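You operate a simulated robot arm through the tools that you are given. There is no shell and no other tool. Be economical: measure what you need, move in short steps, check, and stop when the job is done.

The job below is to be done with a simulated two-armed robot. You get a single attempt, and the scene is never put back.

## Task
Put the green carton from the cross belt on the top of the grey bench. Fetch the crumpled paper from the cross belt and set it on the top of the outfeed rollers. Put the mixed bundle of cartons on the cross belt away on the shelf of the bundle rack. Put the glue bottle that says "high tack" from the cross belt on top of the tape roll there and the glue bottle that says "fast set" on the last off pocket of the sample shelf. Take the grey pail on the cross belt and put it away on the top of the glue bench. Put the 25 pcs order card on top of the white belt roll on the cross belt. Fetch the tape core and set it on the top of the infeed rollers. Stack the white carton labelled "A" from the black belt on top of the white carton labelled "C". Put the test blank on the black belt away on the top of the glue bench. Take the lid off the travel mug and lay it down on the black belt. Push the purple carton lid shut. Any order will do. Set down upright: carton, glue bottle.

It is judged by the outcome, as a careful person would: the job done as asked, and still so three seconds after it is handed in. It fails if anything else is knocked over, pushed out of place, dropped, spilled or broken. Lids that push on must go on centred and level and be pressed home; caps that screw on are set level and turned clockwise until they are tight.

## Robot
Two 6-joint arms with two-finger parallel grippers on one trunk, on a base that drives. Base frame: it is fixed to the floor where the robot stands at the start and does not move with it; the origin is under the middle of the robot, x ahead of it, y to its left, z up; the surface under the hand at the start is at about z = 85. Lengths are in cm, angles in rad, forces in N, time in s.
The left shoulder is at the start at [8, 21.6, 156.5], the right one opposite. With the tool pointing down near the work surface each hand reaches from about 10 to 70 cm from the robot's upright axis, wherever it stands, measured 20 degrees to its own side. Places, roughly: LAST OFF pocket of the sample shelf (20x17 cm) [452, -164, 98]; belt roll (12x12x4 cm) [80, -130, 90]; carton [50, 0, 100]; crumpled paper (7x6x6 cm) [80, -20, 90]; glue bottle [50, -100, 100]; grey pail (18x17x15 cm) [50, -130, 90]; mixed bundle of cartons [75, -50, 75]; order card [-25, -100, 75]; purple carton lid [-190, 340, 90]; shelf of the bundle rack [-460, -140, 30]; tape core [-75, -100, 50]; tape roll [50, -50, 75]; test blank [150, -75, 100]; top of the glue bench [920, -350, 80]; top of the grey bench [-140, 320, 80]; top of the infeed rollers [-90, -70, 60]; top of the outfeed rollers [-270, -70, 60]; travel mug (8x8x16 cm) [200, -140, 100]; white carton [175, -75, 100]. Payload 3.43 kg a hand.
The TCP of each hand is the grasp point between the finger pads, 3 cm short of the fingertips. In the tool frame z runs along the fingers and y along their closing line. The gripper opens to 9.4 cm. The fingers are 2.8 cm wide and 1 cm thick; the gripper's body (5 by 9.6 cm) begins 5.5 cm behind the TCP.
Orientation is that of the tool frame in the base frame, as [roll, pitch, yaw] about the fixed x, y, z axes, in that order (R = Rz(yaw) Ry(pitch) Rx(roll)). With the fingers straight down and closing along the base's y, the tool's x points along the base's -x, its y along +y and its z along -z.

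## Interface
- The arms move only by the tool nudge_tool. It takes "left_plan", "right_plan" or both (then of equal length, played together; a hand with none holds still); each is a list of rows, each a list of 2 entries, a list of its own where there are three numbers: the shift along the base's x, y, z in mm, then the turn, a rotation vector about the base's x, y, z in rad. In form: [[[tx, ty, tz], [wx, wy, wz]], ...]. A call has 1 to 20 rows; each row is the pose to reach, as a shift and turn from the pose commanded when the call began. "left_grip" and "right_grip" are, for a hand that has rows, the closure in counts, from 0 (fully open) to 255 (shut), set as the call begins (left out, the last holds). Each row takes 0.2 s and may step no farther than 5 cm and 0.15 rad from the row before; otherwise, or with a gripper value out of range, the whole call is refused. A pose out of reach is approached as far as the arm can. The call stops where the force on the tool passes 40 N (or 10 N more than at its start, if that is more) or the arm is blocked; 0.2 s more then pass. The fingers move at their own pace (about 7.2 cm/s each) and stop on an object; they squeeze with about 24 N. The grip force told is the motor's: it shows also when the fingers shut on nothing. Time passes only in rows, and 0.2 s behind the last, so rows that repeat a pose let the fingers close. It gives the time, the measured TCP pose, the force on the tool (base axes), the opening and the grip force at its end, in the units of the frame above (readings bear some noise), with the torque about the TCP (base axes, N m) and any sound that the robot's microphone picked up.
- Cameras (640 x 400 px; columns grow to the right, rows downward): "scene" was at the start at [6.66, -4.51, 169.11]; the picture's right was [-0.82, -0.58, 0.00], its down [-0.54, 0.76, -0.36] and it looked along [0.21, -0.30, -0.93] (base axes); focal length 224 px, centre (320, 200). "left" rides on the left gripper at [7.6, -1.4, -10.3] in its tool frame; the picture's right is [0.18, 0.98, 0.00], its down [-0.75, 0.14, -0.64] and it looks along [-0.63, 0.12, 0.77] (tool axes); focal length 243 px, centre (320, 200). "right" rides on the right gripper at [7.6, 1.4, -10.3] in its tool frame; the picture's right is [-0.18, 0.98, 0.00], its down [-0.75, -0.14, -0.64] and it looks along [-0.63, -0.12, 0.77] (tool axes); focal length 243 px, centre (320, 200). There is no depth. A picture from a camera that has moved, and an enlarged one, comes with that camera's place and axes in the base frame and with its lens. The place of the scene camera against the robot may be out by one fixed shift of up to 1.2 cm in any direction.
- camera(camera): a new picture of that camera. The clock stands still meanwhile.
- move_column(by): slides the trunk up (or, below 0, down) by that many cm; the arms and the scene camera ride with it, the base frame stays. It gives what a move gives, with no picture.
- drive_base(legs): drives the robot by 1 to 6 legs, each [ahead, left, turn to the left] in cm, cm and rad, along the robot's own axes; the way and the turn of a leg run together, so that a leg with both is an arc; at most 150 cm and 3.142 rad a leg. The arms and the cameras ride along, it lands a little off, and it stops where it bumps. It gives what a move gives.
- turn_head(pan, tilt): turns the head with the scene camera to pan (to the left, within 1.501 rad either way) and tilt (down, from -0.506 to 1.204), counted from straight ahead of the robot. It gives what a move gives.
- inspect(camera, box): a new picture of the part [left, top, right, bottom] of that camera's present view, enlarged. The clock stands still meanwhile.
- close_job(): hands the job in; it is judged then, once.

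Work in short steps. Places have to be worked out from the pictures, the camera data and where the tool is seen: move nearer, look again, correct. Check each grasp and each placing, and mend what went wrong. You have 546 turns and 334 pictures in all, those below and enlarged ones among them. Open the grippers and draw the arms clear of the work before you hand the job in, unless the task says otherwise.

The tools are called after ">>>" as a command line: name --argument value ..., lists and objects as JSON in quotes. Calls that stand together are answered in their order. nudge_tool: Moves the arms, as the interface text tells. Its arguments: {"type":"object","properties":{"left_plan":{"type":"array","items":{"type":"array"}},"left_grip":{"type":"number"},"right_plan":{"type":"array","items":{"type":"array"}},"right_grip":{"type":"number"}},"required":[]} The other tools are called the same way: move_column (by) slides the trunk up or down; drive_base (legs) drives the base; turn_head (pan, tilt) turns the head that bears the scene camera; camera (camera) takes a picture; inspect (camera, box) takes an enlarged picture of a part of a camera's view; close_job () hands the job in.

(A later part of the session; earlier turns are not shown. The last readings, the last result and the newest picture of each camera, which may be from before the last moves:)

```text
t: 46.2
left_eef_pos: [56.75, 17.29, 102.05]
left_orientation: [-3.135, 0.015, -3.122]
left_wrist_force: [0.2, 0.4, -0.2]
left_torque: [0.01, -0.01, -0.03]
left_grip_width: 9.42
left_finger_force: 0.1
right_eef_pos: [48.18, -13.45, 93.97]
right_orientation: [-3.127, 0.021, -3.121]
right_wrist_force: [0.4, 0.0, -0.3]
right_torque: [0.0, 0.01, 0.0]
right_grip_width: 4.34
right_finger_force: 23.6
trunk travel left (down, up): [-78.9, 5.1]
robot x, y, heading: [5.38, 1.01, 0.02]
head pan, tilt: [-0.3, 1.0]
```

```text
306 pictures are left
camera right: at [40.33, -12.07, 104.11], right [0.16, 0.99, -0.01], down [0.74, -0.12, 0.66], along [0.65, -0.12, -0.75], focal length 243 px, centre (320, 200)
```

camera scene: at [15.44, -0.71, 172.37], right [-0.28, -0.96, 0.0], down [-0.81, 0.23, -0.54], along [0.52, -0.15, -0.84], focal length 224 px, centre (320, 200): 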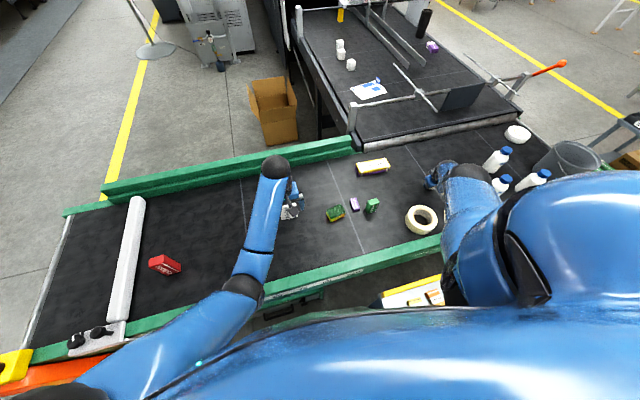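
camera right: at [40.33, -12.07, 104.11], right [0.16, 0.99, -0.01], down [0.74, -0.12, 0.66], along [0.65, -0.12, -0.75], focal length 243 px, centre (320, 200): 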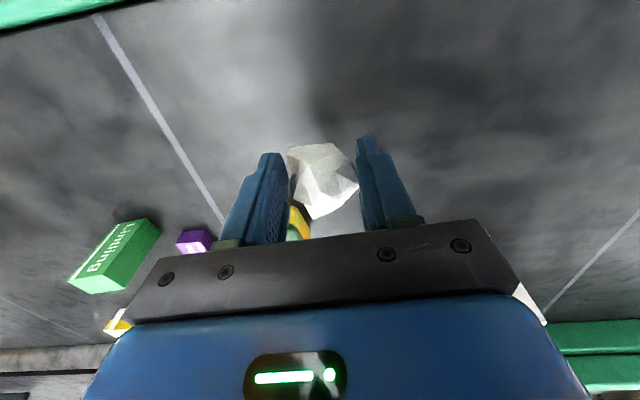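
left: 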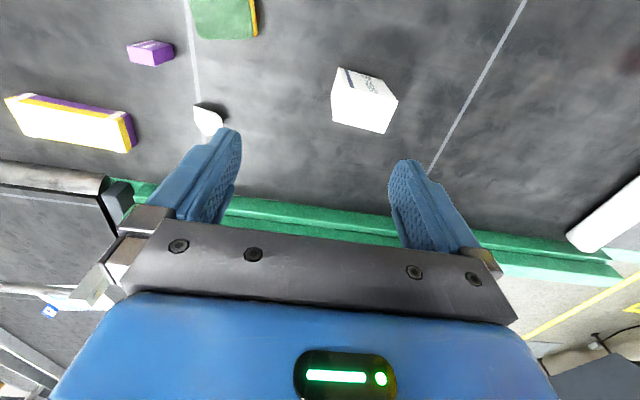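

I lower the paper gently and let it go.

>>> nudge_tool --right_plan '[[[0, 0, -20], [0, 0, 0]], [[0, 0, -40], [0, 0, 0]], [[0, 0, -50], [0, 0, 0]]]'

>>> nudge_tool --right_plan '[[[0, 0, 0], [0, 0, 0]], [[0, 0, 0], [0, 0, 0]], [[0, 0, 40], [0, 0, 0]], [[0, 0, 70], [0, 0, 0]]]' --right_grip 0

>>> camera --camera "right"

```text
t: 47.0
left_eef_pos: [56.27, 17.24, 102.37]
left_orientation: [-3.134, 0.019, -3.119]
left_wrist_force: [0.6, -0.9, 0.5]
left_torque: [0.02, 0.01, 0.04]
left_grip_width: 9.4
left_finger_force: 0.0
right_eef_pos: [48.14, -13.26, 89.7]
right_orientation: [-3.127, 0.034, -3.119]
right_wrist_force: [-4.8, 1.2, 38.6]
right_torque: [-0.75, -0.46, -0.08]
right_grip_width: 4.81
right_finger_force: 24.1
trunk travel left (down, up): [-78.9, 5.1]
robot x, y, heading: [5.29, 0.89, 0.019]
head pan, tilt: [-0.3, 1.0]
```

```text
t: 48.0
left_eef_pos: [56.75, 17.23, 102.12]
left_orientation: [-3.134, 0.014, -3.121]
left_wrist_force: [0.9, -0.1, 0.7]
left_torque: [0.02, 0.0, -0.01]
left_grip_width: 9.4
left_finger_force: 0.1
right_eef_pos: [48.31, -13.52, 96.18]
right_orientation: [-3.127, 0.022, -3.121]
right_wrist_force: [0.2, -0.4, 0.2]
right_torque: [0.02, -0.01, 0.0]
right_grip_width: 9.4
right_finger_force: 0.2
trunk travel left (down, up): [-78.9, 5.1]
robot x, y, heading: [5.37, 0.9, 0.028]
head pan, tilt: [-0.3, 1.0]
```

```text
305 pictures are left
camera right: at [40.33, -11.97, 106.22], right [0.16, 0.99, -0.01], down [0.74, -0.11, 0.66], along [0.65, -0.12, -0.75], focal length 243 px, centre (320, 200)
```

right: 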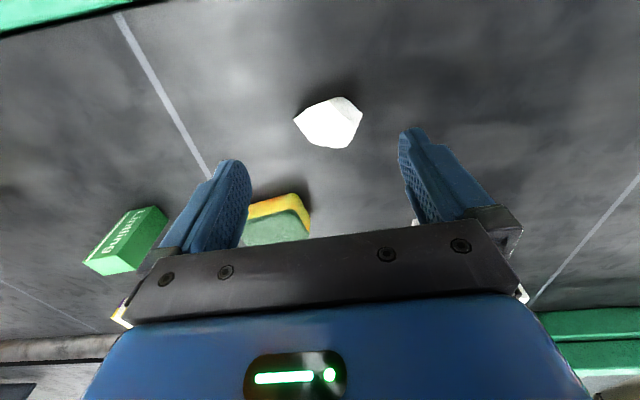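

The paper rests at (48.5, -12.8). The right hand goes over towards the purple and green cartons.

>>> nudge_tool --right_plan '[[[0, -45, 0], [0, 0, 0]], [[0, -90, 0], [0, 0, 0]], [[0, -135, 0], [0, 0, 0]], [[0, -180, 0], [0, 0, 0]], [[0, -200, 0], [0, 0, 0]]]'

>>> camera --camera "right"

```text
t: 49.2
left_eef_pos: [56.86, 17.27, 102.08]
left_orientation: [-3.134, 0.013, -3.12]
left_wrist_force: [-0.3, 0.3, -0.4]
left_torque: [0.0, 0.02, 0.01]
left_grip_width: 9.43
left_finger_force: 0.0
right_eef_pos: [48.11, -33.5, 96.26]
right_orientation: [-3.126, 0.02, -3.119]
right_wrist_force: [0.1, 0.1, -1.1]
right_torque: [-0.02, -0.01, 0.0]
right_grip_width: 9.38
right_finger_force: 0.1
trunk travel left (down, up): [-78.9, 5.1]
robot x, y, heading: [5.31, 1.04, 0.024]
head pan, tilt: [-0.3, 1.0]
```

```text
304 pictures are left
camera right: at [40.24, -32.09, 106.31], right [0.16, 0.99, -0.01], down [0.74, -0.11, 0.66], along [0.65, -0.12, -0.75], focal length 243 px, centre (320, 200)
```

right: 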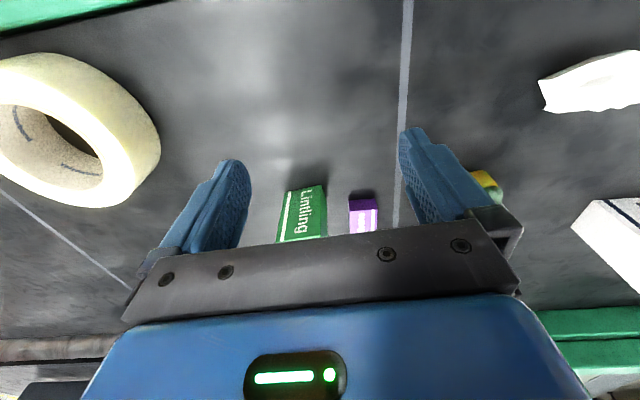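

I draw the right hand back 8 cm to see both cartons free of the gripper.

>>> nudge_tool --right_plan '[[[-30, 0, 0], [0, 0, 0]], [[-60, 0, 0], [0, 0, 0]], [[-80, 0, 0], [0, 0, 0]]]'

>>> inspect --camera "right" --box '[240, 160, 440, 285]'

>>> inspect --camera "scene" --box '[320, 160, 420, 230]'

```text
t: 50.0
left_eef_pos: [56.77, 17.23, 102.15]
left_orientation: [-3.135, 0.015, -3.121]
left_wrist_force: [0.7, 0.0, -0.5]
left_torque: [-0.01, -0.01, -0.04]
left_grip_width: 9.38
left_finger_force: 0.0
right_eef_pos: [40.22, -33.38, 96.17]
right_orientation: [-3.126, 0.02, -3.12]
right_wrist_force: [0.1, -0.6, -0.3]
right_torque: [0.01, 0.01, -0.01]
right_grip_width: 9.4
right_finger_force: 0.1
trunk travel left (down, up): [-78.9, 5.1]
robot x, y, heading: [5.14, 0.81, 0.023]
head pan, tilt: [-0.3, 1.0]
```

```text
3.20 times, centred on (340, 222) of right
camera zoom: at [32.3, -31.95, 106.29], right [0.16, 0.99, -0.01], down [0.74, -0.11, 0.66], along [0.65, -0.12, -0.75], focal length 776 px, centre (256, 128)
```

zoom: 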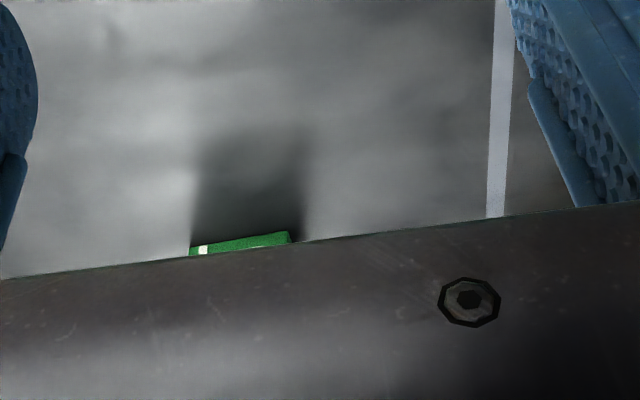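

```text
5.71 times, centred on (370, 195) of scene
camera zoom: at [15.4, -0.63, 169.77], right [-0.28, -0.96, 0.0], down [-0.81, 0.23, -0.54], along [0.52, -0.15, -0.84], focal length 1282 px, centre (34, 229)
```

zoom: 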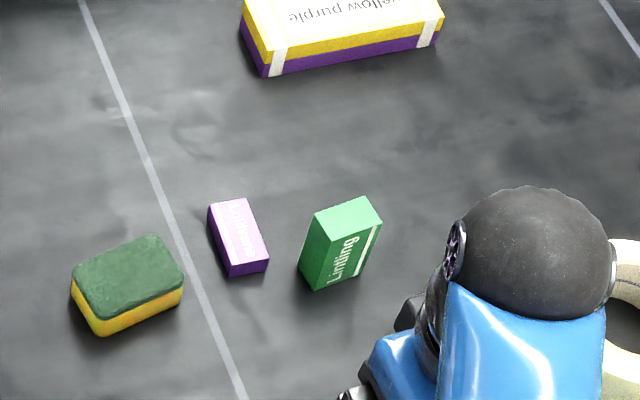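

The purple carton lies on its back side, top towards the robot, with its base near x = 64.7. I will grip it, turn it 180° about the vertical and then tip it up with a forward-pointing tool. First I go over it with fingers part open.

>>> nudge_tool --right_plan '[[[45, 5, 0], [0, 0, 0]], [[90, 12, 0], [0, 0, 0]], [[135, 20, 0], [0, 0, 0]], [[180, 26, 0], [0, 0, 0]], [[210, 29, 0], [0, 0, 0]]]' --right_grip 85

>>> camera --camera "right"

```text
t: 51.2
left_eef_pos: [56.83, 17.23, 101.97]
left_orientation: [-3.133, 0.014, -3.12]
left_wrist_force: [-0.4, 0.0, 0.1]
left_torque: [0.02, 0.0, 0.0]
left_grip_width: 9.4
left_finger_force: 0.1
right_eef_pos: [61.43, -30.49, 96.17]
right_orientation: [-3.126, 0.02, -3.119]
right_wrist_force: [-0.7, -0.3, -0.4]
right_torque: [-0.01, 0.03, 0.04]
right_grip_width: 6.25
right_finger_force: 0.1
trunk travel left (down, up): [-78.9, 5.1]
robot x, y, heading: [5.41, 1.16, 0.023]
head pan, tilt: [-0.3, 1.0]
```

```text
301 pictures are left
camera right: at [53.54, -29.02, 106.25], right [0.16, 0.99, -0.01], down [0.74, -0.12, 0.66], along [0.65, -0.12, -0.75], focal length 243 px, centre (320, 200)
```

right: 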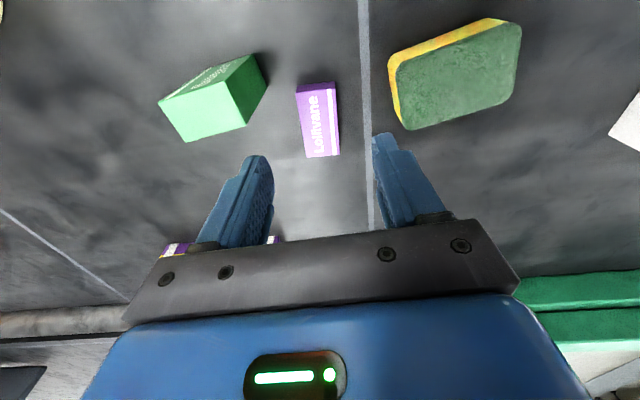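

The purple carton is centred at (62.1, -30.7), well between the fingers. I go down and grip.

>>> nudge_tool --right_plan '[[[-2, -2, -40], [0, 0, 0]], [[-2, -2, -77], [0, 0, 0]]]'

>>> nudge_tool --right_plan '[[[0, 0, 0], [0, 0, 0]], [[0, 0, 0], [0, 0, 0]], [[0, 0, 0], [0, 0, 0]]]' --right_grip 255

>>> nudge_tool --right_plan '[[[0, 0, 40], [0, 0, 0]], [[0, 0, 75], [0, 0, 0]]]'

>>> camera --camera "right"

```text
t: 51.8
left_eef_pos: [56.91, 17.16, 102.08]
left_orientation: [-3.133, 0.014, -3.121]
left_wrist_force: [-0.4, 0.4, -0.3]
left_torque: [0.01, -0.02, 0.01]
left_grip_width: 9.39
left_finger_force: 0.0
right_eef_pos: [61.14, -30.85, 88.28]
right_orientation: [-3.125, 0.021, -3.121]
right_wrist_force: [0.7, -0.3, 0.1]
right_torque: [-0.01, 0.0, 0.01]
right_grip_width: 6.28
right_finger_force: 0.1
trunk travel left (down, up): [-78.9, 5.1]
robot x, y, heading: [5.41, 1.26, 0.016]
head pan, tilt: [-0.3, 1.0]
```

```text
t: 52.6
left_eef_pos: [56.76, 17.26, 102.17]
left_orientation: [-3.134, 0.015, -3.121]
left_wrist_force: [-0.1, -0.8, 0.5]
left_torque: [-0.01, 0.02, 0.02]
left_grip_width: 9.4
left_finger_force: 0.1
right_eef_pos: [61.13, -30.83, 88.43]
right_orientation: [-3.125, 0.022, -3.121]
right_wrist_force: [-0.2, 0.4, 1.4]
right_torque: [0.01, -0.02, 0.0]
right_grip_width: 2.91
right_finger_force: 24.2
trunk travel left (down, up): [-78.9, 5.1]
robot x, y, heading: [5.4, 0.73, 0.018]
head pan, tilt: [-0.3, 1.0]
```

```text
t: 53.2
left_eef_pos: [56.67, 17.23, 102.16]
left_orientation: [-3.136, 0.015, -3.12]
left_wrist_force: [0.2, -0.3, -0.6]
left_torque: [-0.03, 0.04, 0.02]
left_grip_width: 9.39
left_finger_force: 0.0
right_eef_pos: [61.05, -30.77, 96.15]
right_orientation: [-3.125, 0.02, -3.12]
right_wrist_force: [-0.8, 0.8, 0.2]
right_torque: [-0.04, -0.01, -0.02]
right_grip_width: 2.92
right_finger_force: 24.4
trunk travel left (down, up): [-78.9, 5.1]
robot x, y, heading: [5.09, 1.53, 0.023]
head pan, tilt: [-0.3, 1.0]
```

```text
300 pictures are left
camera right: at [53.2, -29.34, 106.31], right [0.16, 0.99, -0.01], down [0.74, -0.12, 0.66], along [0.65, -0.12, -0.75], focal length 243 px, centre (320, 200)
```

right: 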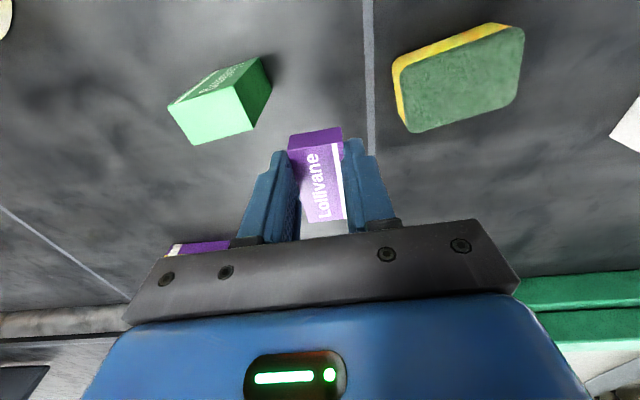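

Held. I lift a bit more and yaw the hand by 3 rad in place.

>>> nudge_tool --right_plan '[[[0, 0, 20], [0, 0, 0.15]], [[0, 0, 20], [0, 0, 0.3]], [[0, 0, 20], [0, 0, 0.45]], [[0, 0, 20], [0, 0, 0.6]], [[0, 0, 20], [0, 0, 0.75]], [[0, 0, 20], [0, 0, 0.9]], [[0, 0, 20], [0, 0, 1.05]], [[0, 0, 20], [0, 0, 1.2]], [[0, 0, 20], [0, 0, 1.35]], [[0, 0, 20], [0, 0, 1.5]], [[0, 0, 20], [0, 0, 1.65]], [[0, 0, 20], [0, 0, 1.8]], [[0, 0, 20], [0, 0, 1.95]], [[0, 0, 20], [0, 0, 2.1]], [[0, 0, 20], [0, 0, 2.25]], [[0, 0, 20], [0, 0, 2.4]], [[0, 0, 20], [0, 0, 2.55]], [[0, 0, 20], [0, 0, 2.7]], [[0, 0, 20], [0, 0, 2.85]], [[0, 0, 20], [0, 0, 3.0]]]'

```text
t: 57.4
left_eef_pos: [56.66, 17.44, 102.03]
left_orientation: [-3.133, 0.014, -3.121]
left_wrist_force: [0.3, 0.3, -0.5]
left_torque: [0.0, 0.02, 0.01]
left_grip_width: 9.41
left_finger_force: 0.0
right_eef_pos: [62.0, -21.67, 98.07]
right_orientation: [-3.135, 0.02, -0.165]
right_wrist_force: [-0.1, -0.2, -0.2]
right_torque: [0.0, 0.0, 0.0]
right_grip_width: 2.9
right_finger_force: 24.1
right hand out of reach, approached as far as the arm can: row 19, 20
trunk travel left (down, up): [-78.9, 5.1]
robot x, y, heading: [5.44, 1.27, 0.02]
head pan, tilt: [-0.3, 1.0]
```

The yaw reached 2.95 rad. Now I tip the tool forward step by step, so the carton's top comes up, while moving back towards y = -28.

>>> nudge_tool --right_plan '[[[0, -10, 0], [-0.028, -0.142, 0]], [[0, -20, 0], [-0.056, -0.284, 0]], [[0, -30, 0], [-0.084, -0.426, 0]], [[0, -40, 0], [-0.112, -0.568, 0]], [[5, -50, 0], [-0.14, -0.71, 0]], [[10, -60, 0], [-0.168, -0.852, 0]]]'

>>> camera --camera "scene"

```text
t: 58.8
left_eef_pos: [56.67, 17.08, 102.18]
left_orientation: [-3.136, 0.016, -3.12]
left_wrist_force: [-0.2, 0.0, -0.8]
left_torque: [0.01, 0.0, -0.02]
left_grip_width: 9.43
left_finger_force: 0.0
right_eef_pos: [63.24, -24.69, 97.41]
right_orientation: [3.066, -0.847, -0.098]
right_wrist_force: [-0.4, 0.7, -1.8]
right_torque: [-0.03, 0.02, 0.01]
right_grip_width: 2.89
right_finger_force: 24.0
right hand out of reach, approached as far as the arm can: row 1, 2, 3, 4, 5, 6
trunk travel left (down, up): [-78.9, 5.1]
robot x, y, heading: [5.59, 1.26, 0.027]
head pan, tilt: [-0.3, 1.0]
```

```text
299 pictures are left
camera scene: at [15.43, -0.72, 169.77], right [-0.28, -0.96, 0.0], down [-0.81, 0.23, -0.54], along [0.52, -0.15, -0.84], focal length 224 px, centre (320, 200)
```

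scene: 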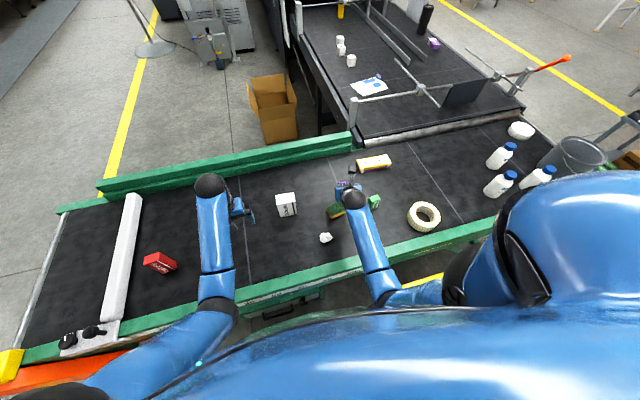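

The tilt works. Before standing the carton up I need free room, so I first let the left hand take the paper. I move the right hand aside to y≈-32 first.

>>> nudge_tool --right_plan '[[[0, -20, 10], [0, 0, 0]], [[0, -40, 15], [0, 0, 0]], [[0, -60, 20], [0, 0, 0]], [[0, -80, 20], [0, 0, 0]]]'

```text
t: 59.8
left_eef_pos: [56.64, 17.29, 102.23]
left_orientation: [-3.134, 0.015, -3.121]
left_wrist_force: [0.1, 0.4, 0.2]
left_torque: [0.01, -0.01, 0.02]
left_grip_width: 9.4
left_finger_force: 0.1
right_eef_pos: [63.29, -24.37, 98.11]
right_orientation: [3.068, -0.846, -0.094]
right_wrist_force: [0.0, 0.1, -0.1]
right_torque: [0.03, 0.01, -0.01]
right_grip_width: 2.92
right_finger_force: 23.8
right hand out of reach, approached as far as the arm can: row 1, 2, 3, 4
trunk travel left (down, up): [-78.9, 5.1]
robot x, y, heading: [4.78, 1.15, 0.021]
head pan, tilt: [-0.3, 1.0]
```

A joint limit holds it there. I continue the tilt to horizontal and see whether that frees the motion.

>>> nudge_tool --right_plan '[[[0, 0, 0], [-0.0, -0.145, 0]], [[0, 0, 0], [-0.0, -0.29, 0]], [[0, 0, 0], [-0.0, -0.435, 0]], [[0, 0, 0], [0, -0.58, 0]], [[0, 0, 0], [0, -0.72, 0]]]'

>>> camera --camera "right"

```text
t: 61.0
left_eef_pos: [56.74, 17.18, 102.1]
left_orientation: [-3.133, 0.016, -3.12]
left_wrist_force: [0.3, 0.0, -0.3]
left_torque: [0.01, 0.02, -0.03]
left_grip_width: 9.42
left_finger_force: 0.0
right_eef_pos: [63.23, -24.73, 97.88]
right_orientation: [-2.964, -1.399, -0.336]
right_wrist_force: [-0.6, 0.7, -0.7]
right_torque: [-0.01, -0.01, -0.03]
right_grip_width: 2.91
right_finger_force: 24.3
right hand out of reach, approached as far as the arm can: row 5
trunk travel left (down, up): [-78.9, 5.1]
robot x, y, heading: [5.65, 1.36, 0.021]
head pan, tilt: [-0.3, 1.0]
```

```text
298 pictures are left
camera right: at [54.22, -25.1, 107.08], right [-0.19, -0.96, -0.21], down [-0.72, 0.28, -0.63], along [0.66, 0.03, -0.75], focal length 243 px, centre (320, 200)
```

right: 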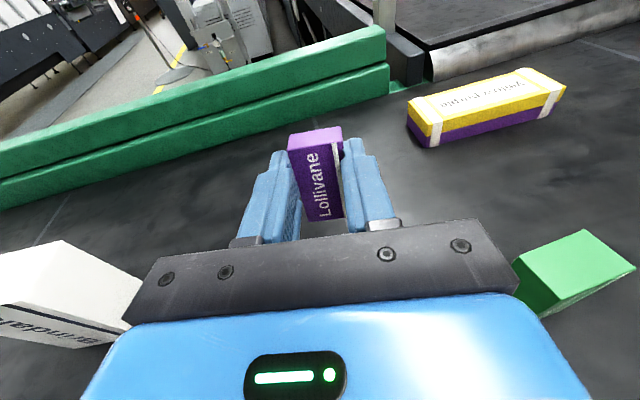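

The carton is now nearly upright in the grip. The open belt around (65, 12) is free, so I move the left hand further left and bring the right hand there, levelling the roll.

>>> nudge_tool --left_plan '[[[-10, 40, -10], [0, 0, 0]], [[-20, 80, -20], [0, 0, 0]], [[-30, 120, -20], [0, 0, 0]], [[-40, 160, -20], [0, 0, 0]], [[-40, 190, -20], [0, 0, 0]]]'

>>> nudge_tool --right_plan '[[[0, 45, 0], [-0.04, 0, 0.03]], [[0, 90, 0], [-0.08, 0, 0.06]], [[0, 135, 0], [-0.12, 0, 0.09]], [[0, 180, 0], [-0.16, 0, 0.12]], [[0, 225, 0], [-0.19, 0, 0.15]], [[0, 270, 0], [-0.21, 0, 0.18]], [[0, 315, 0], [-0.21, 0, 0.2]], [[0, 360, 0], [-0.21, 0, 0.2]]]'

>>> camera --camera "right"

>>> camera --camera "scene"

```text
t: 62.2
left_eef_pos: [52.85, 36.37, 100.16]
left_orientation: [-3.133, 0.011, -3.122]
left_wrist_force: [-0.6, 0.4, 0.6]
left_torque: [0.0, -0.02, 0.0]
left_grip_width: 9.39
left_finger_force: 0.0
right_eef_pos: [63.39, -24.79, 97.86]
right_orientation: [-2.977, -1.4, -0.326]
right_wrist_force: [0.1, 0.0, -1.0]
right_torque: [0.01, 0.04, 0.01]
right_grip_width: 2.9
right_finger_force: 23.9
trunk travel left (down, up): [-78.9, 5.1]
robot x, y, heading: [5.04, 1.03, 0.021]
head pan, tilt: [-0.3, 1.0]
```

```text
t: 63.5
left_eef_pos: [52.81, 36.09, 100.21]
left_orientation: [-3.136, 0.012, -3.124]
left_wrist_force: [-0.6, -0.4, -0.4]
left_torque: [0.03, 0.03, -0.03]
left_grip_width: 9.4
left_finger_force: 0.1
right_eef_pos: [63.36, -2.34, 99.26]
right_orientation: [2.22, -1.365, 0.881]
right_wrist_force: [-3.2, -5.7, 13.7]
right_torque: [-0.19, -0.16, -0.09]
right_grip_width: 2.92
right_finger_force: 23.7
trunk travel left (down, up): [-78.9, 5.1]
robot x, y, heading: [5.35, 1.23, 0.021]
head pan, tilt: [-0.3, 1.0]
stopped in row 6 (right hand): the force on the tool passed its limit at 48 N (the readings are from after the stop); the commanded pose is now the measured one
```

```text
297 pictures are left
camera right: at [54.2, -2.06, 108.14], right [-0.05, -1.0, -0.02], down [-0.73, 0.05, -0.68], along [0.68, -0.02, -0.73], focal length 243 px, centre (320, 200)
```

right: 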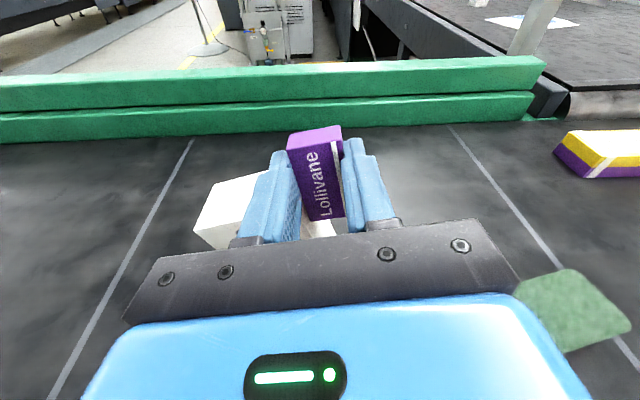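

```text
296 pictures are left
camera scene: at [15.02, -0.78, 169.8], right [-0.28, -0.96, 0.0], down [-0.81, 0.23, -0.54], along [0.52, -0.15, -0.84], focal length 224 px, centre (320, 200)
```

scene: 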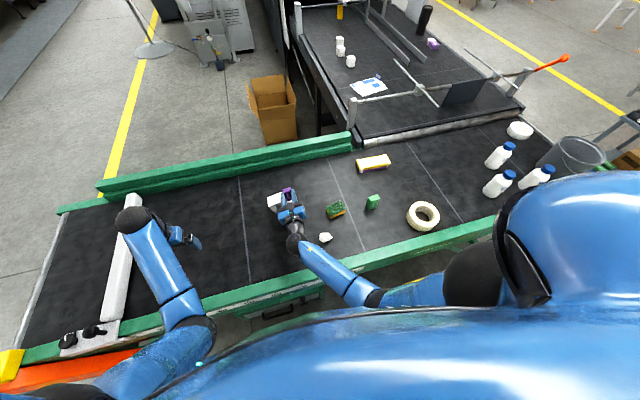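

The hand met something at 48 N, likely the white carton. I zoom in on it.

>>> inspect --camera "scene" --box '[240, 165, 400, 265]'

```text
4.00 times, centred on (320, 215) of scene
camera zoom: at [15.02, -0.78, 169.8], right [-0.28, -0.96, 0.0], down [-0.81, 0.23, -0.54], along [0.52, -0.15, -0.84], focal length 897 px, centre (320, 140)
```

zoom: 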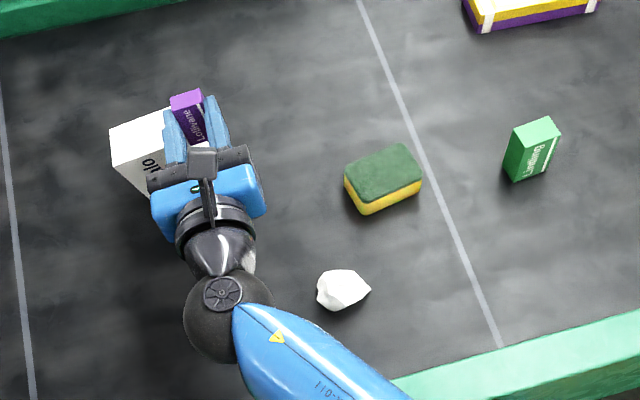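

The tall white carton was pushed somewhat. I back the hand off towards the right and check.

>>> nudge_tool --right_plan '[[[0, -30, 0], [0, 0, 0]], [[0, -70, 0], [0, 0, 0]], [[0, -110, 0], [0, 0, 0]]]'

>>> inspect --camera "scene" --box '[240, 165, 400, 265]'

```text
t: 64.3
left_eef_pos: [52.94, 36.25, 100.16]
left_orientation: [-3.134, 0.012, -3.119]
left_wrist_force: [0.6, 0.3, 0.2]
left_torque: [0.0, 0.03, -0.01]
left_grip_width: 9.37
left_finger_force: 0.1
right_eef_pos: [63.8, -13.25, 98.85]
right_orientation: [2.249, -1.362, 0.856]
right_wrist_force: [0.6, -0.1, 0.1]
right_torque: [0.02, 0.02, 0.01]
right_grip_width: 2.92
right_finger_force: 23.9
trunk travel left (down, up): [-78.9, 5.1]
robot x, y, heading: [5.07, 1.11, 0.022]
head pan, tilt: [-0.3, 1.0]
```

```text
4.00 times, centred on (320, 215) of scene
camera zoom: at [15.45, -0.73, 169.77], right [-0.28, -0.96, 0.0], down [-0.81, 0.23, -0.54], along [0.52, -0.15, -0.84], focal length 897 px, centre (320, 140)
```

zoom: 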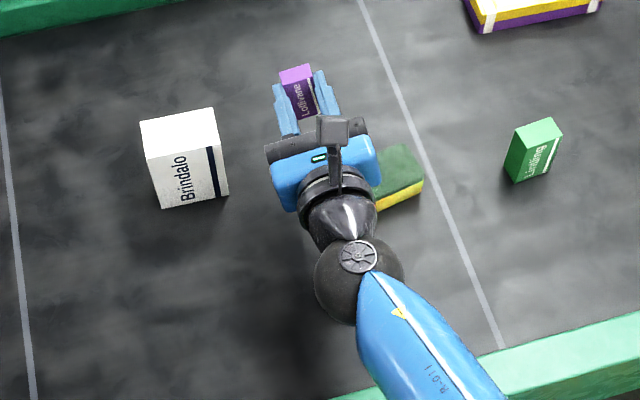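

The white carton stands at its old place, undamaged. I raise the trunk 5 cm and the hand 2 cm to pass over it to the free area at y≈14.

>>> move_column --by 5

>>> nudge_tool --right_plan '[[[-10, 0, 30], [0, 0, 0]], [[-20, 0, 50], [0, 0, 0]]]'

>>> camera --camera "right"

```text
t: 65.2
left_eef_pos: [52.97, 36.24, 105.11]
left_orientation: [-3.135, 0.013, -3.12]
left_wrist_force: [-0.5, -0.5, 0.6]
left_torque: [-0.05, 0.01, 0.02]
left_grip_width: 9.38
left_finger_force: 0.0
right_eef_pos: [63.75, -13.05, 103.9]
right_orientation: [2.246, -1.359, 0.86]
right_wrist_force: [0.6, -0.1, 0.4]
right_torque: [-0.02, -0.01, 0.02]
right_grip_width: 2.88
right_finger_force: 24.1
trunk travel left (down, up): [-83.9, 0.1]
robot x, y, heading: [5.62, 1.32, 0.022]
head pan, tilt: [-0.3, 1.0]
```

```text
t: 65.8
left_eef_pos: [52.92, 36.28, 105.11]
left_orientation: [-3.134, 0.011, -3.122]
left_wrist_force: [-0.3, -0.4, 0.0]
left_torque: [0.03, -0.01, -0.02]
left_grip_width: 9.39
left_finger_force: 0.1
right_eef_pos: [61.75, -13.22, 108.96]
right_orientation: [2.242, -1.362, 0.864]
right_wrist_force: [0.4, -0.2, 0.2]
right_torque: [-0.02, -0.01, 0.0]
right_grip_width: 2.9
right_finger_force: 24.1
trunk travel left (down, up): [-83.9, 0.1]
robot x, y, heading: [5.61, 0.98, 0.019]
head pan, tilt: [-0.3, 1.0]
```

```text
293 pictures are left
camera right: at [52.57, -12.78, 118.09], right [-0.05, -1.0, -0.02], down [-0.73, 0.05, -0.68], along [0.68, -0.02, -0.74], focal length 243 px, centre (320, 200)
```

right: 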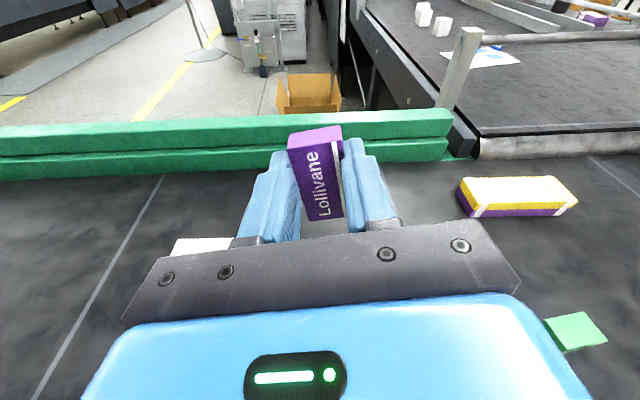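

Clear height now. I cross to y≈13.

>>> nudge_tool --right_plan '[[[0, 45, 0], [0, 0, 0]], [[0, 90, 0], [0, 0, 0]], [[0, 135, 0], [0, 0, 0]], [[0, 180, 0], [0, 0, 0]], [[0, 225, 0], [0, 0, 0]], [[0, 260, 0], [0, 0, 0]]]'

>>> camera --camera "right"

```text
t: 67.2
left_eef_pos: [52.92, 36.27, 105.13]
left_orientation: [-3.133, 0.011, -3.121]
left_wrist_force: [0.0, 0.3, -0.6]
left_torque: [0.05, 0.03, 0.0]
left_grip_width: 9.41
left_finger_force: 0.0
right_eef_pos: [62.01, 13.06, 108.96]
right_orientation: [2.243, -1.359, 0.862]
right_wrist_force: [0.5, -1.0, 0.0]
right_torque: [0.01, 0.01, 0.0]
right_grip_width: 2.89
right_finger_force: 23.8
trunk travel left (down, up): [-83.9, 0.1]
robot x, y, heading: [5.38, 1.09, 0.019]
head pan, tilt: [-0.3, 1.0]
```

```text
292 pictures are left
camera right: at [52.77, 13.38, 117.95], right [-0.05, -1.0, -0.02], down [-0.73, 0.05, -0.68], along [0.68, -0.02, -0.74], focal length 243 px, centre (320, 200)
```

right: 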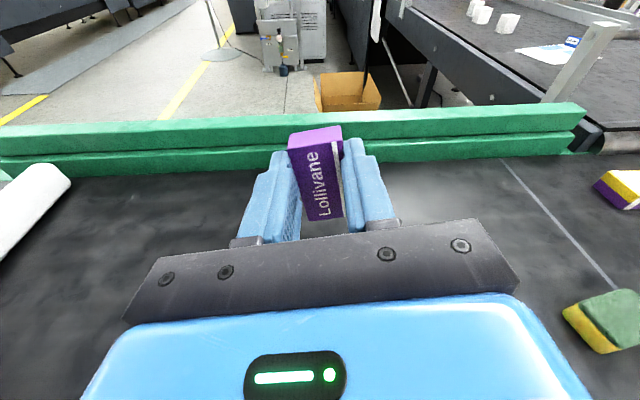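

The carton leans about 9° sideways; I level it with a small roll and lower to z≈92, then look.

>>> nudge_tool --right_plan '[[[0, 0, -40], [0.08, 0, 0]], [[0, 0, -80], [0.16, 0, 0]], [[0, 0, -120], [0.16, 0, 0]], [[0, 0, -165], [0.16, 0, 0]]]'

>>> inspect --camera "scene" --box '[180, 150, 340, 250]'

>>> camera --camera "right"

```text
t: 68.2
left_eef_pos: [53.16, 36.41, 105.03]
left_orientation: [-3.134, 0.01, -3.124]
left_wrist_force: [0.4, -0.1, 0.4]
left_torque: [0.0, 0.07, 0.04]
left_grip_width: 9.4
left_finger_force: 0.1
right_eef_pos: [61.43, 12.81, 94.95]
right_orientation: [3.136, -1.438, -0.02]
right_wrist_force: [0.8, 0.1, 0.4]
right_torque: [-0.03, 0.12, -0.11]
right_grip_width: 2.92
right_finger_force: 23.6
right hand out of reach, approached as far as the arm can: row 4
trunk travel left (down, up): [-83.9, 0.1]
robot x, y, heading: [5.1, 0.79, 0.018]
head pan, tilt: [-0.3, 1.0]
```

```text
4.00 times, centred on (260, 200) of scene
camera zoom: at [15.58, -0.41, 174.76], right [-0.28, -0.96, 0.0], down [-0.81, 0.23, -0.54], along [0.52, -0.15, -0.84], focal length 897 px, centre (560, 200)
```

zoom: 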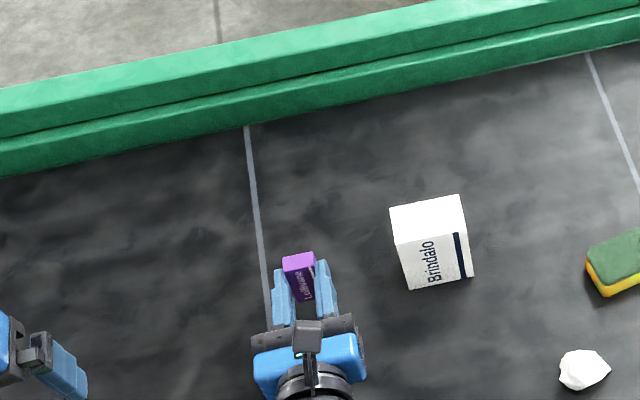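

```text
290 pictures are left
camera right: at [52.25, 11.57, 103.85], right [-0.05, -0.98, -0.18], down [-0.73, 0.16, -0.66], along [0.68, 0.1, -0.73], focal length 243 px, centre (320, 200)
```

right: 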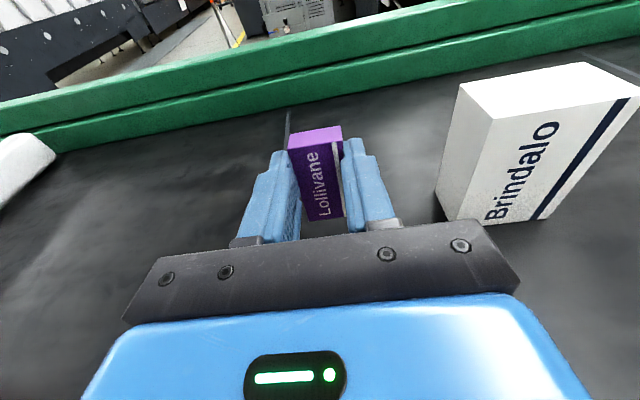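

The hand is level now, 7.6° short of upright. I lower the rest with the trunk.

>>> move_column --by -5

>>> camera --camera "right"

```text
t: 69.1
left_eef_pos: [52.78, 36.16, 100.29]
left_orientation: [-3.135, 0.012, -3.122]
left_wrist_force: [0.2, 0.1, 0.6]
left_torque: [-0.01, -0.01, -0.01]
left_grip_width: 9.39
left_finger_force: 0.1
right_eef_pos: [61.25, 12.42, 89.74]
right_orientation: [3.12, -1.436, -0.002]
right_wrist_force: [0.1, 0.1, -0.1]
right_torque: [-0.03, 0.02, -0.01]
right_grip_width: 2.9
right_finger_force: 23.9
trunk travel left (down, up): [-78.9, 5.1]
robot x, y, heading: [5.09, 1.16, 0.02]
head pan, tilt: [-0.3, 1.0]
```

```text
289 pictures are left
camera right: at [52.0, 11.23, 98.72], right [-0.05, -0.98, -0.18], down [-0.73, 0.16, -0.66], along [0.68, 0.1, -0.73], focal length 243 px, centre (320, 200)
```

right: 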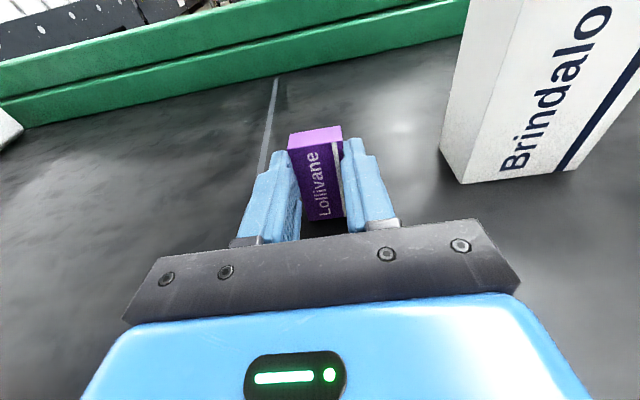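

Close to the belt; I lower another centimetre in small bits and watch the force.

>>> move_column --by -0.7

>>> move_column --by -0.4

```text
t: 69.7
left_eef_pos: [52.78, 36.14, 99.6]
left_orientation: [-3.136, 0.015, -3.124]
left_wrist_force: [0.7, 0.0, 0.1]
left_torque: [0.01, 0.01, 0.02]
left_grip_width: 9.41
left_finger_force: 0.0
right_eef_pos: [61.2, 12.5, 89.35]
right_orientation: [3.138, -1.443, -0.024]
right_wrist_force: [-2.2, -3.4, 20.7]
right_torque: [-0.09, -0.57, -0.1]
right_grip_width: 2.93
right_finger_force: 23.5
trunk travel left (down, up): [-78.2, 5.8]
robot x, y, heading: [5.39, 1.15, 0.022]
head pan, tilt: [-0.3, 1.0]
```

```text
t: 70.2
left_eef_pos: [52.72, 36.21, 99.19]
left_orientation: [-3.135, 0.014, -3.122]
left_wrist_force: [0.5, 0.6, 0.7]
left_torque: [-0.01, 0.0, -0.02]
left_grip_width: 9.42
left_finger_force: 0.0
right_eef_pos: [61.0, 12.57, 88.89]
right_orientation: [3.13, -1.439, -0.013]
right_wrist_force: [-1.1, -0.9, 27.6]
right_torque: [-0.02, -0.87, -0.03]
right_grip_width: 2.93
right_finger_force: 24.1
trunk travel left (down, up): [-77.8, 6.2]
robot x, y, heading: [5.57, 0.99, 0.026]
head pan, tilt: [-0.3, 1.0]
```

The carton's base is on the belt. I open the fingers and look.

>>> nudge_tool --right_plan '[[[0, 0, 3], [0, 0, 0]], [[0, 0, 3], [0, 0, 0]], [[0, 0, 3], [0, 0, 0]]]' --right_grip 60

>>> camera --camera "right"

```text
t: 71.0
left_eef_pos: [52.89, 36.14, 99.16]
left_orientation: [-3.136, 0.011, -3.119]
left_wrist_force: [0.6, 0.5, -0.9]
left_torque: [0.01, -0.02, 0.01]
left_grip_width: 9.41
left_finger_force: 0.0
right_eef_pos: [61.1, 12.41, 88.69]
right_orientation: [3.098, -1.43, 0.016]
right_wrist_force: [-8.0, -1.6, 8.6]
right_torque: [0.16, 0.94, 0.26]
right_grip_width: 7.18
right_finger_force: 0.0
trunk travel left (down, up): [-77.8, 6.2]
robot x, y, heading: [5.16, 1.05, 0.024]
head pan, tilt: [-0.3, 1.0]
```

```text
288 pictures are left
camera right: at [51.96, 11.16, 97.75], right [-0.05, -0.98, -0.18], down [-0.74, 0.16, -0.66], along [0.67, 0.1, -0.73], focal length 243 px, centre (320, 200)
```

right: 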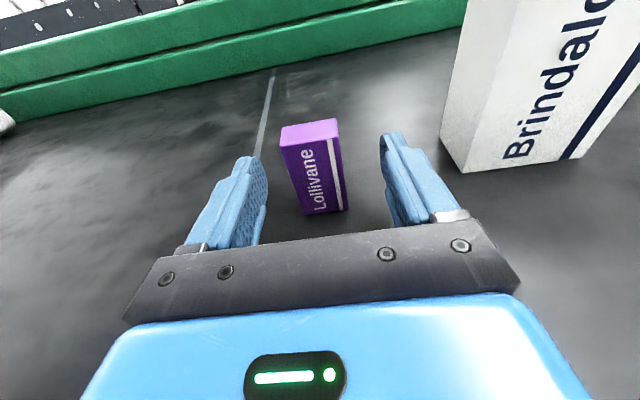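

The purple carton stands upright. I raise a bit, back the hand away, and check.

>>> nudge_tool --right_plan '[[[-20, 0, 5], [0, 0, 0]], [[-50, 0, 10], [0, 0, 0]], [[-70, 0, 20], [0, 0, 0]]]'

>>> camera --camera "scene"

```text
t: 71.6
left_eef_pos: [52.9, 36.2, 99.15]
left_orientation: [-3.136, 0.011, -3.122]
left_wrist_force: [-0.1, -0.3, 1.2]
left_torque: [0.01, -0.01, 0.02]
left_grip_width: 9.4
left_finger_force: 0.1
right_eef_pos: [58.48, 13.6, 88.86]
right_orientation: [-3.135, -1.453, -0.043]
right_wrist_force: [1.6, -6.5, 6.8]
right_torque: [-0.35, 0.36, 0.44]
right_grip_width: 7.23
right_finger_force: 0.1
right hand out of reach, approached as far as the arm can: row 1, 2
trunk travel left (down, up): [-77.8, 6.2]
robot x, y, heading: [5.27, 0.97, 0.017]
head pan, tilt: [-0.3, 1.0]
stopped in row 2 (right hand): the force on the tool passed its limit at 100 N (the readings are from after the stop); the commanded pose is now the measured one
```

```text
287 pictures are left
camera scene: at [15.26, -0.67, 168.65], right [-0.28, -0.96, 0.0], down [-0.81, 0.23, -0.54], along [0.52, -0.15, -0.84], focal length 224 px, centre (320, 200)
```

scene: 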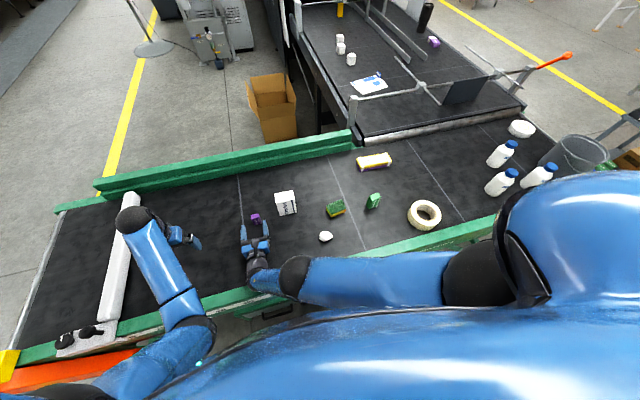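

The wrist is against the near rail. I raise the trunk straight up instead.

>>> move_column --by 6

>>> nudge_tool --right_plan '[[[0, 0, 30], [0, 0, 0]], [[0, 0, 60], [0, 0, 0]], [[0, 0, 90], [0, 0, 0]]]'

>>> inspect --camera "scene" --box '[180, 150, 440, 312]'

```text
t: 72.6
left_eef_pos: [52.9, 36.22, 105.07]
left_orientation: [-3.134, 0.012, -3.122]
left_wrist_force: [0.3, -1.1, 0.5]
left_torque: [0.0, -0.01, -0.01]
left_grip_width: 9.41
left_finger_force: 0.1
right_eef_pos: [58.61, 13.59, 94.66]
right_orientation: [-3.132, -1.453, -0.041]
right_wrist_force: [-0.1, -0.4, 0.7]
right_torque: [-0.02, 0.0, 0.01]
right_grip_width: 7.19
right_finger_force: 0.1
trunk travel left (down, up): [-83.8, 0.2]
robot x, y, heading: [5.15, 1.45, 0.016]
head pan, tilt: [-0.3, 1.0]
```

```text
t: 73.4
left_eef_pos: [52.95, 36.3, 104.96]
left_orientation: [-3.135, 0.011, -3.122]
left_wrist_force: [-0.1, 0.6, -0.7]
left_torque: [0.0, -0.01, -0.01]
left_grip_width: 9.42
left_finger_force: 0.1
right_eef_pos: [61.08, 17.22, 98.63]
right_orientation: [3.14, -1.453, -0.035]
right_wrist_force: [-0.3, -0.2, -0.6]
right_torque: [0.03, -0.01, 0.01]
right_grip_width: 7.19
right_finger_force: 0.1
right hand out of reach, approached as far as the arm can: row 1, 2, 3
trunk travel left (down, up): [-83.8, 0.2]
robot x, y, heading: [5.27, 1.15, 0.015]
head pan, tilt: [-0.3, 1.0]
```

```text
2.46 times, centred on (310, 231) of scene
camera zoom: at [15.47, -0.59, 174.66], right [-0.28, -0.96, 0.0], down [-0.81, 0.23, -0.54], along [0.52, -0.15, -0.84], focal length 552 px, centre (345, 124)
```

zoom: 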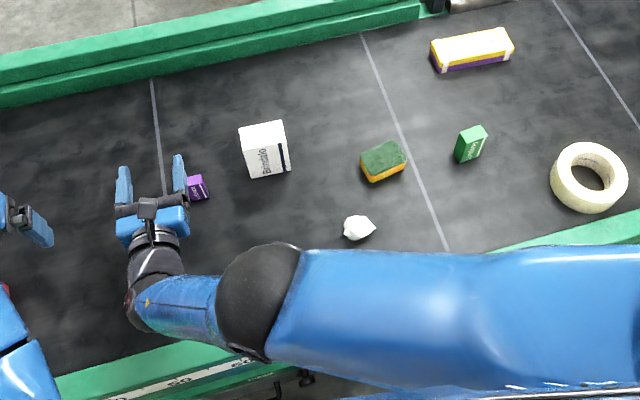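

The right arm is near full stretch again. I draw it back and to the right in a bent direction, step by step.

>>> nudge_tool --right_plan '[[[-20, -10, 10], [0, 0, 0]], [[-50, -30, 20], [0, 0, 0]], [[-80, -60, 30], [0, 0, 0]]]'

```text
t: 74.2
left_eef_pos: [52.88, 36.16, 105.17]
left_orientation: [-3.135, 0.012, -3.122]
left_wrist_force: [-0.6, 0.0, -0.3]
left_torque: [-0.03, -0.05, -0.01]
left_grip_width: 9.41
left_finger_force: 0.0
right_eef_pos: [55.36, 15.6, 94.76]
right_orientation: [-3.13, -1.455, -0.048]
right_wrist_force: [-0.6, 0.9, 0.5]
right_torque: [-0.02, 0.0, -0.03]
right_grip_width: 7.19
right_finger_force: 0.1
right hand out of reach, approached as far as the arm can: row 1, 2, 3
trunk travel left (down, up): [-83.8, 0.2]
robot x, y, heading: [5.33, 1.17, 0.019]
head pan, tilt: [-0.3, 1.0]
```

I tilt the tool back towards vertical while rising, which should fold the arm.

>>> nudge_tool --right_plan '[[[0, -5, 10], [0, 0.145, 0]], [[0, -10, 20], [0, 0.29, 0]], [[0, -20, 30], [0, 0.435, 0]], [[0, -30, 40], [0, 0.58, 0]], [[0, -40, 50], [0, 0.725, 0]]]'

```text
t: 75.4
left_eef_pos: [53.05, 36.26, 104.9]
left_orientation: [-3.135, 0.01, -3.124]
left_wrist_force: [1.7, 0.4, -0.3]
left_torque: [0.03, -0.02, 0.0]
left_grip_width: 9.39
left_finger_force: 0.2
right_eef_pos: [61.61, 19.61, 92.43]
right_orientation: [3.114, -0.724, -0.006]
right_wrist_force: [-0.4, 0.2, -0.1]
right_torque: [-0.01, -0.01, 0.01]
right_grip_width: 7.21
right_finger_force: 0.1
right hand out of reach, approached as far as the arm can: row 1, 2, 3, 4, 5
trunk travel left (down, up): [-83.8, 0.2]
robot x, y, heading: [5.3, 0.74, 0.015]
head pan, tilt: [-0.3, 1.0]
```

Still stretched. I steer up along the sphere.

>>> nudge_tool --right_plan '[[[5, -20, 40], [0, 0, 0]], [[10, -50, 80], [0, 0, 0]], [[10, -80, 120], [0, 0, 0]], [[0, -120, 140], [0, 0, 0]]]'

```text
refused: row 2 steps farther than a row can; nothing moved
```

>>> nudge_tool --right_plan '[[[5, -15, 40], [0, 0, 0]], [[10, -35, 80], [0, 0, 0]], [[10, -65, 115], [0, 0, 0]], [[0, -105, 135], [0, 0, 0]]]'

```text
t: 76.4
left_eef_pos: [53.02, 36.17, 105.13]
left_orientation: [-3.136, 0.01, -3.122]
left_wrist_force: [-0.4, -0.4, 0.0]
left_torque: [0.01, 0.0, 0.02]
left_grip_width: 9.41
left_finger_force: 0.0
right_eef_pos: [70.14, 17.53, 98.77]
right_orientation: [3.113, -0.727, -0.007]
right_wrist_force: [-0.9, -0.4, -0.2]
right_torque: [0.0, -0.02, -0.01]
right_grip_width: 7.2
right_finger_force: 0.0
right hand out of reach, approached as far as the arm can: row 1, 2, 3, 4
trunk travel left (down, up): [-83.8, 0.2]
robot x, y, heading: [5.12, 1.03, 0.017]
head pan, tilt: [-0.3, 1.0]
```

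I try the pattern that worked earlier: slightly outward and up, then in.

>>> nudge_tool --right_plan '[[[15, 10, 20], [0, 0, 0]], [[30, 20, 50], [0, 0, 0]], [[40, 25, 90], [0, 0, 0]]]'

```text
t: 77.2
left_eef_pos: [53.01, 36.21, 105.07]
left_orientation: [-3.135, 0.012, -3.123]
left_wrist_force: [-0.5, -1.1, 1.2]
left_torque: [0.0, -0.03, -0.02]
left_grip_width: 9.42
left_finger_force: 0.1
right_eef_pos: [73.67, 20.03, 107.69]
right_orientation: [3.111, -0.725, -0.007]
right_wrist_force: [-0.7, -0.5, 0.1]
right_torque: [0.0, -0.03, -0.02]
right_grip_width: 7.2
right_finger_force: 0.1
right hand out of reach, approached as far as the arm can: row 1
trunk travel left (down, up): [-83.8, 0.2]
robot x, y, heading: [5.49, 0.67, 0.015]
head pan, tilt: [-0.3, 1.0]
```

Free again (rows 2 and 3 were reached). Now I bring it in with small steps, over the white carton at z≈108, back to the right.

>>> nudge_tool --right_plan '[[[-10, -15, 10], [0, 0, 0]], [[-30, -40, 15], [0, 0, 0]], [[-60, -70, 20], [0, 0, 0]], [[-90, -105, 20], [0, 0, 0]]]'

```text
t: 78.2
left_eef_pos: [52.88, 36.0, 105.11]
left_orientation: [-3.136, 0.014, -3.121]
left_wrist_force: [1.0, 0.0, 0.3]
left_torque: [0.02, 0.01, 0.03]
left_grip_width: 9.42
left_finger_force: 0.1
right_eef_pos: [64.52, 9.39, 109.58]
right_orientation: [3.112, -0.727, -0.007]
right_wrist_force: [-0.9, 0.1, 0.1]
right_torque: [0.04, -0.01, 0.0]
right_grip_width: 7.17
right_finger_force: 0.1
trunk travel left (down, up): [-83.8, 0.2]
robot x, y, heading: [4.99, 1.18, 0.019]
head pan, tilt: [-0.3, 1.0]
```

Next I bring the tool back to vertical and then undo the yaw.

>>> nudge_tool --right_plan '[[[-5, -5, 0], [0, 0.145, 0]], [[-10, -10, -5], [0, 0.29, 0]], [[-20, -15, -10], [0, 0.435, 0]], [[-30, -20, -15], [0, 0.58, 0]], [[-40, -25, -20], [0, 0.725, 0]]]'

>>> nudge_tool --right_plan '[[[0, 0, 0], [0, 0, -0.15]], [[0, 0, 0], [0, 0, -0.3]], [[0, 0, 0], [0, 0, -0.45]], [[0, 0, 0], [0, 0, -0.6]], [[0, 0, 0], [0, 0, -0.75]], [[0, 0, 0], [0, 0, -0.9]], [[0, 0, 0], [0, 0, -1.05]], [[0, 0, 0], [0, 0, -1.2]], [[0, 0, 0], [0, 0, -1.35]], [[0, 0, 0], [0, 0, -1.5]], [[0, 0, 0], [0, 0, -1.65]], [[0, 0, 0], [0, 0, -1.8]], [[0, 0, 0], [0, 0, -1.95]], [[0, 0, 0], [0, 0, -2.1]], [[0, 0, 0], [0, 0, -2.25]], [[0, 0, 0], [0, 0, -2.4]], [[0, 0, 0], [0, 0, -2.55]], [[0, 0, 0], [0, 0, -2.7]], [[0, 0, 0], [0, 0, -2.85]], [[0, 0, 0], [0, 0, -3.0]]]'

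>>> camera --camera "right"

```text
t: 79.4
left_eef_pos: [52.97, 36.31, 105.06]
left_orientation: [-3.136, 0.012, -3.123]
left_wrist_force: [-0.1, -0.5, 0.0]
left_torque: [-0.02, -0.03, 0.01]
left_grip_width: 9.39
left_finger_force: 0.1
right_eef_pos: [60.61, 6.88, 107.5]
right_orientation: [3.108, 0.0, -0.005]
right_wrist_force: [0.3, -0.4, 1.4]
right_torque: [-0.03, 0.01, 0.03]
right_grip_width: 7.21
right_finger_force: 0.1
trunk travel left (down, up): [-83.8, 0.2]
robot x, y, heading: [5.26, 1.2, 0.02]
head pan, tilt: [-0.3, 1.0]
```

```text
t: 83.6
left_eef_pos: [52.86, 36.26, 105.01]
left_orientation: [-3.133, 0.011, -3.122]
left_wrist_force: [0.0, -0.8, 0.9]
left_torque: [-0.04, 0.0, -0.02]
left_grip_width: 9.41
left_finger_force: 0.2
right_eef_pos: [60.61, 6.94, 107.55]
right_orientation: [3.107, -0.001, -3.008]
right_wrist_force: [0.4, 0.5, -0.7]
right_torque: [-0.01, 0.01, 0.02]
right_grip_width: 7.18
right_finger_force: 0.0
trunk travel left (down, up): [-83.8, 0.2]
robot x, y, heading: [5.37, 0.84, 0.022]
head pan, tilt: [-0.3, 1.0]
```

```text
285 pictures are left
camera right: at [52.96, 7.01, 117.91], right [0.05, 1.0, 0.03], down [0.77, -0.06, 0.64], along [0.64, -0.01, -0.77], focal length 243 px, centre (320, 200)
```

right: 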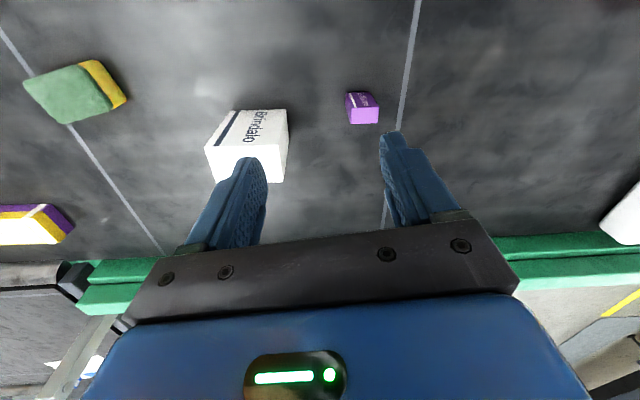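

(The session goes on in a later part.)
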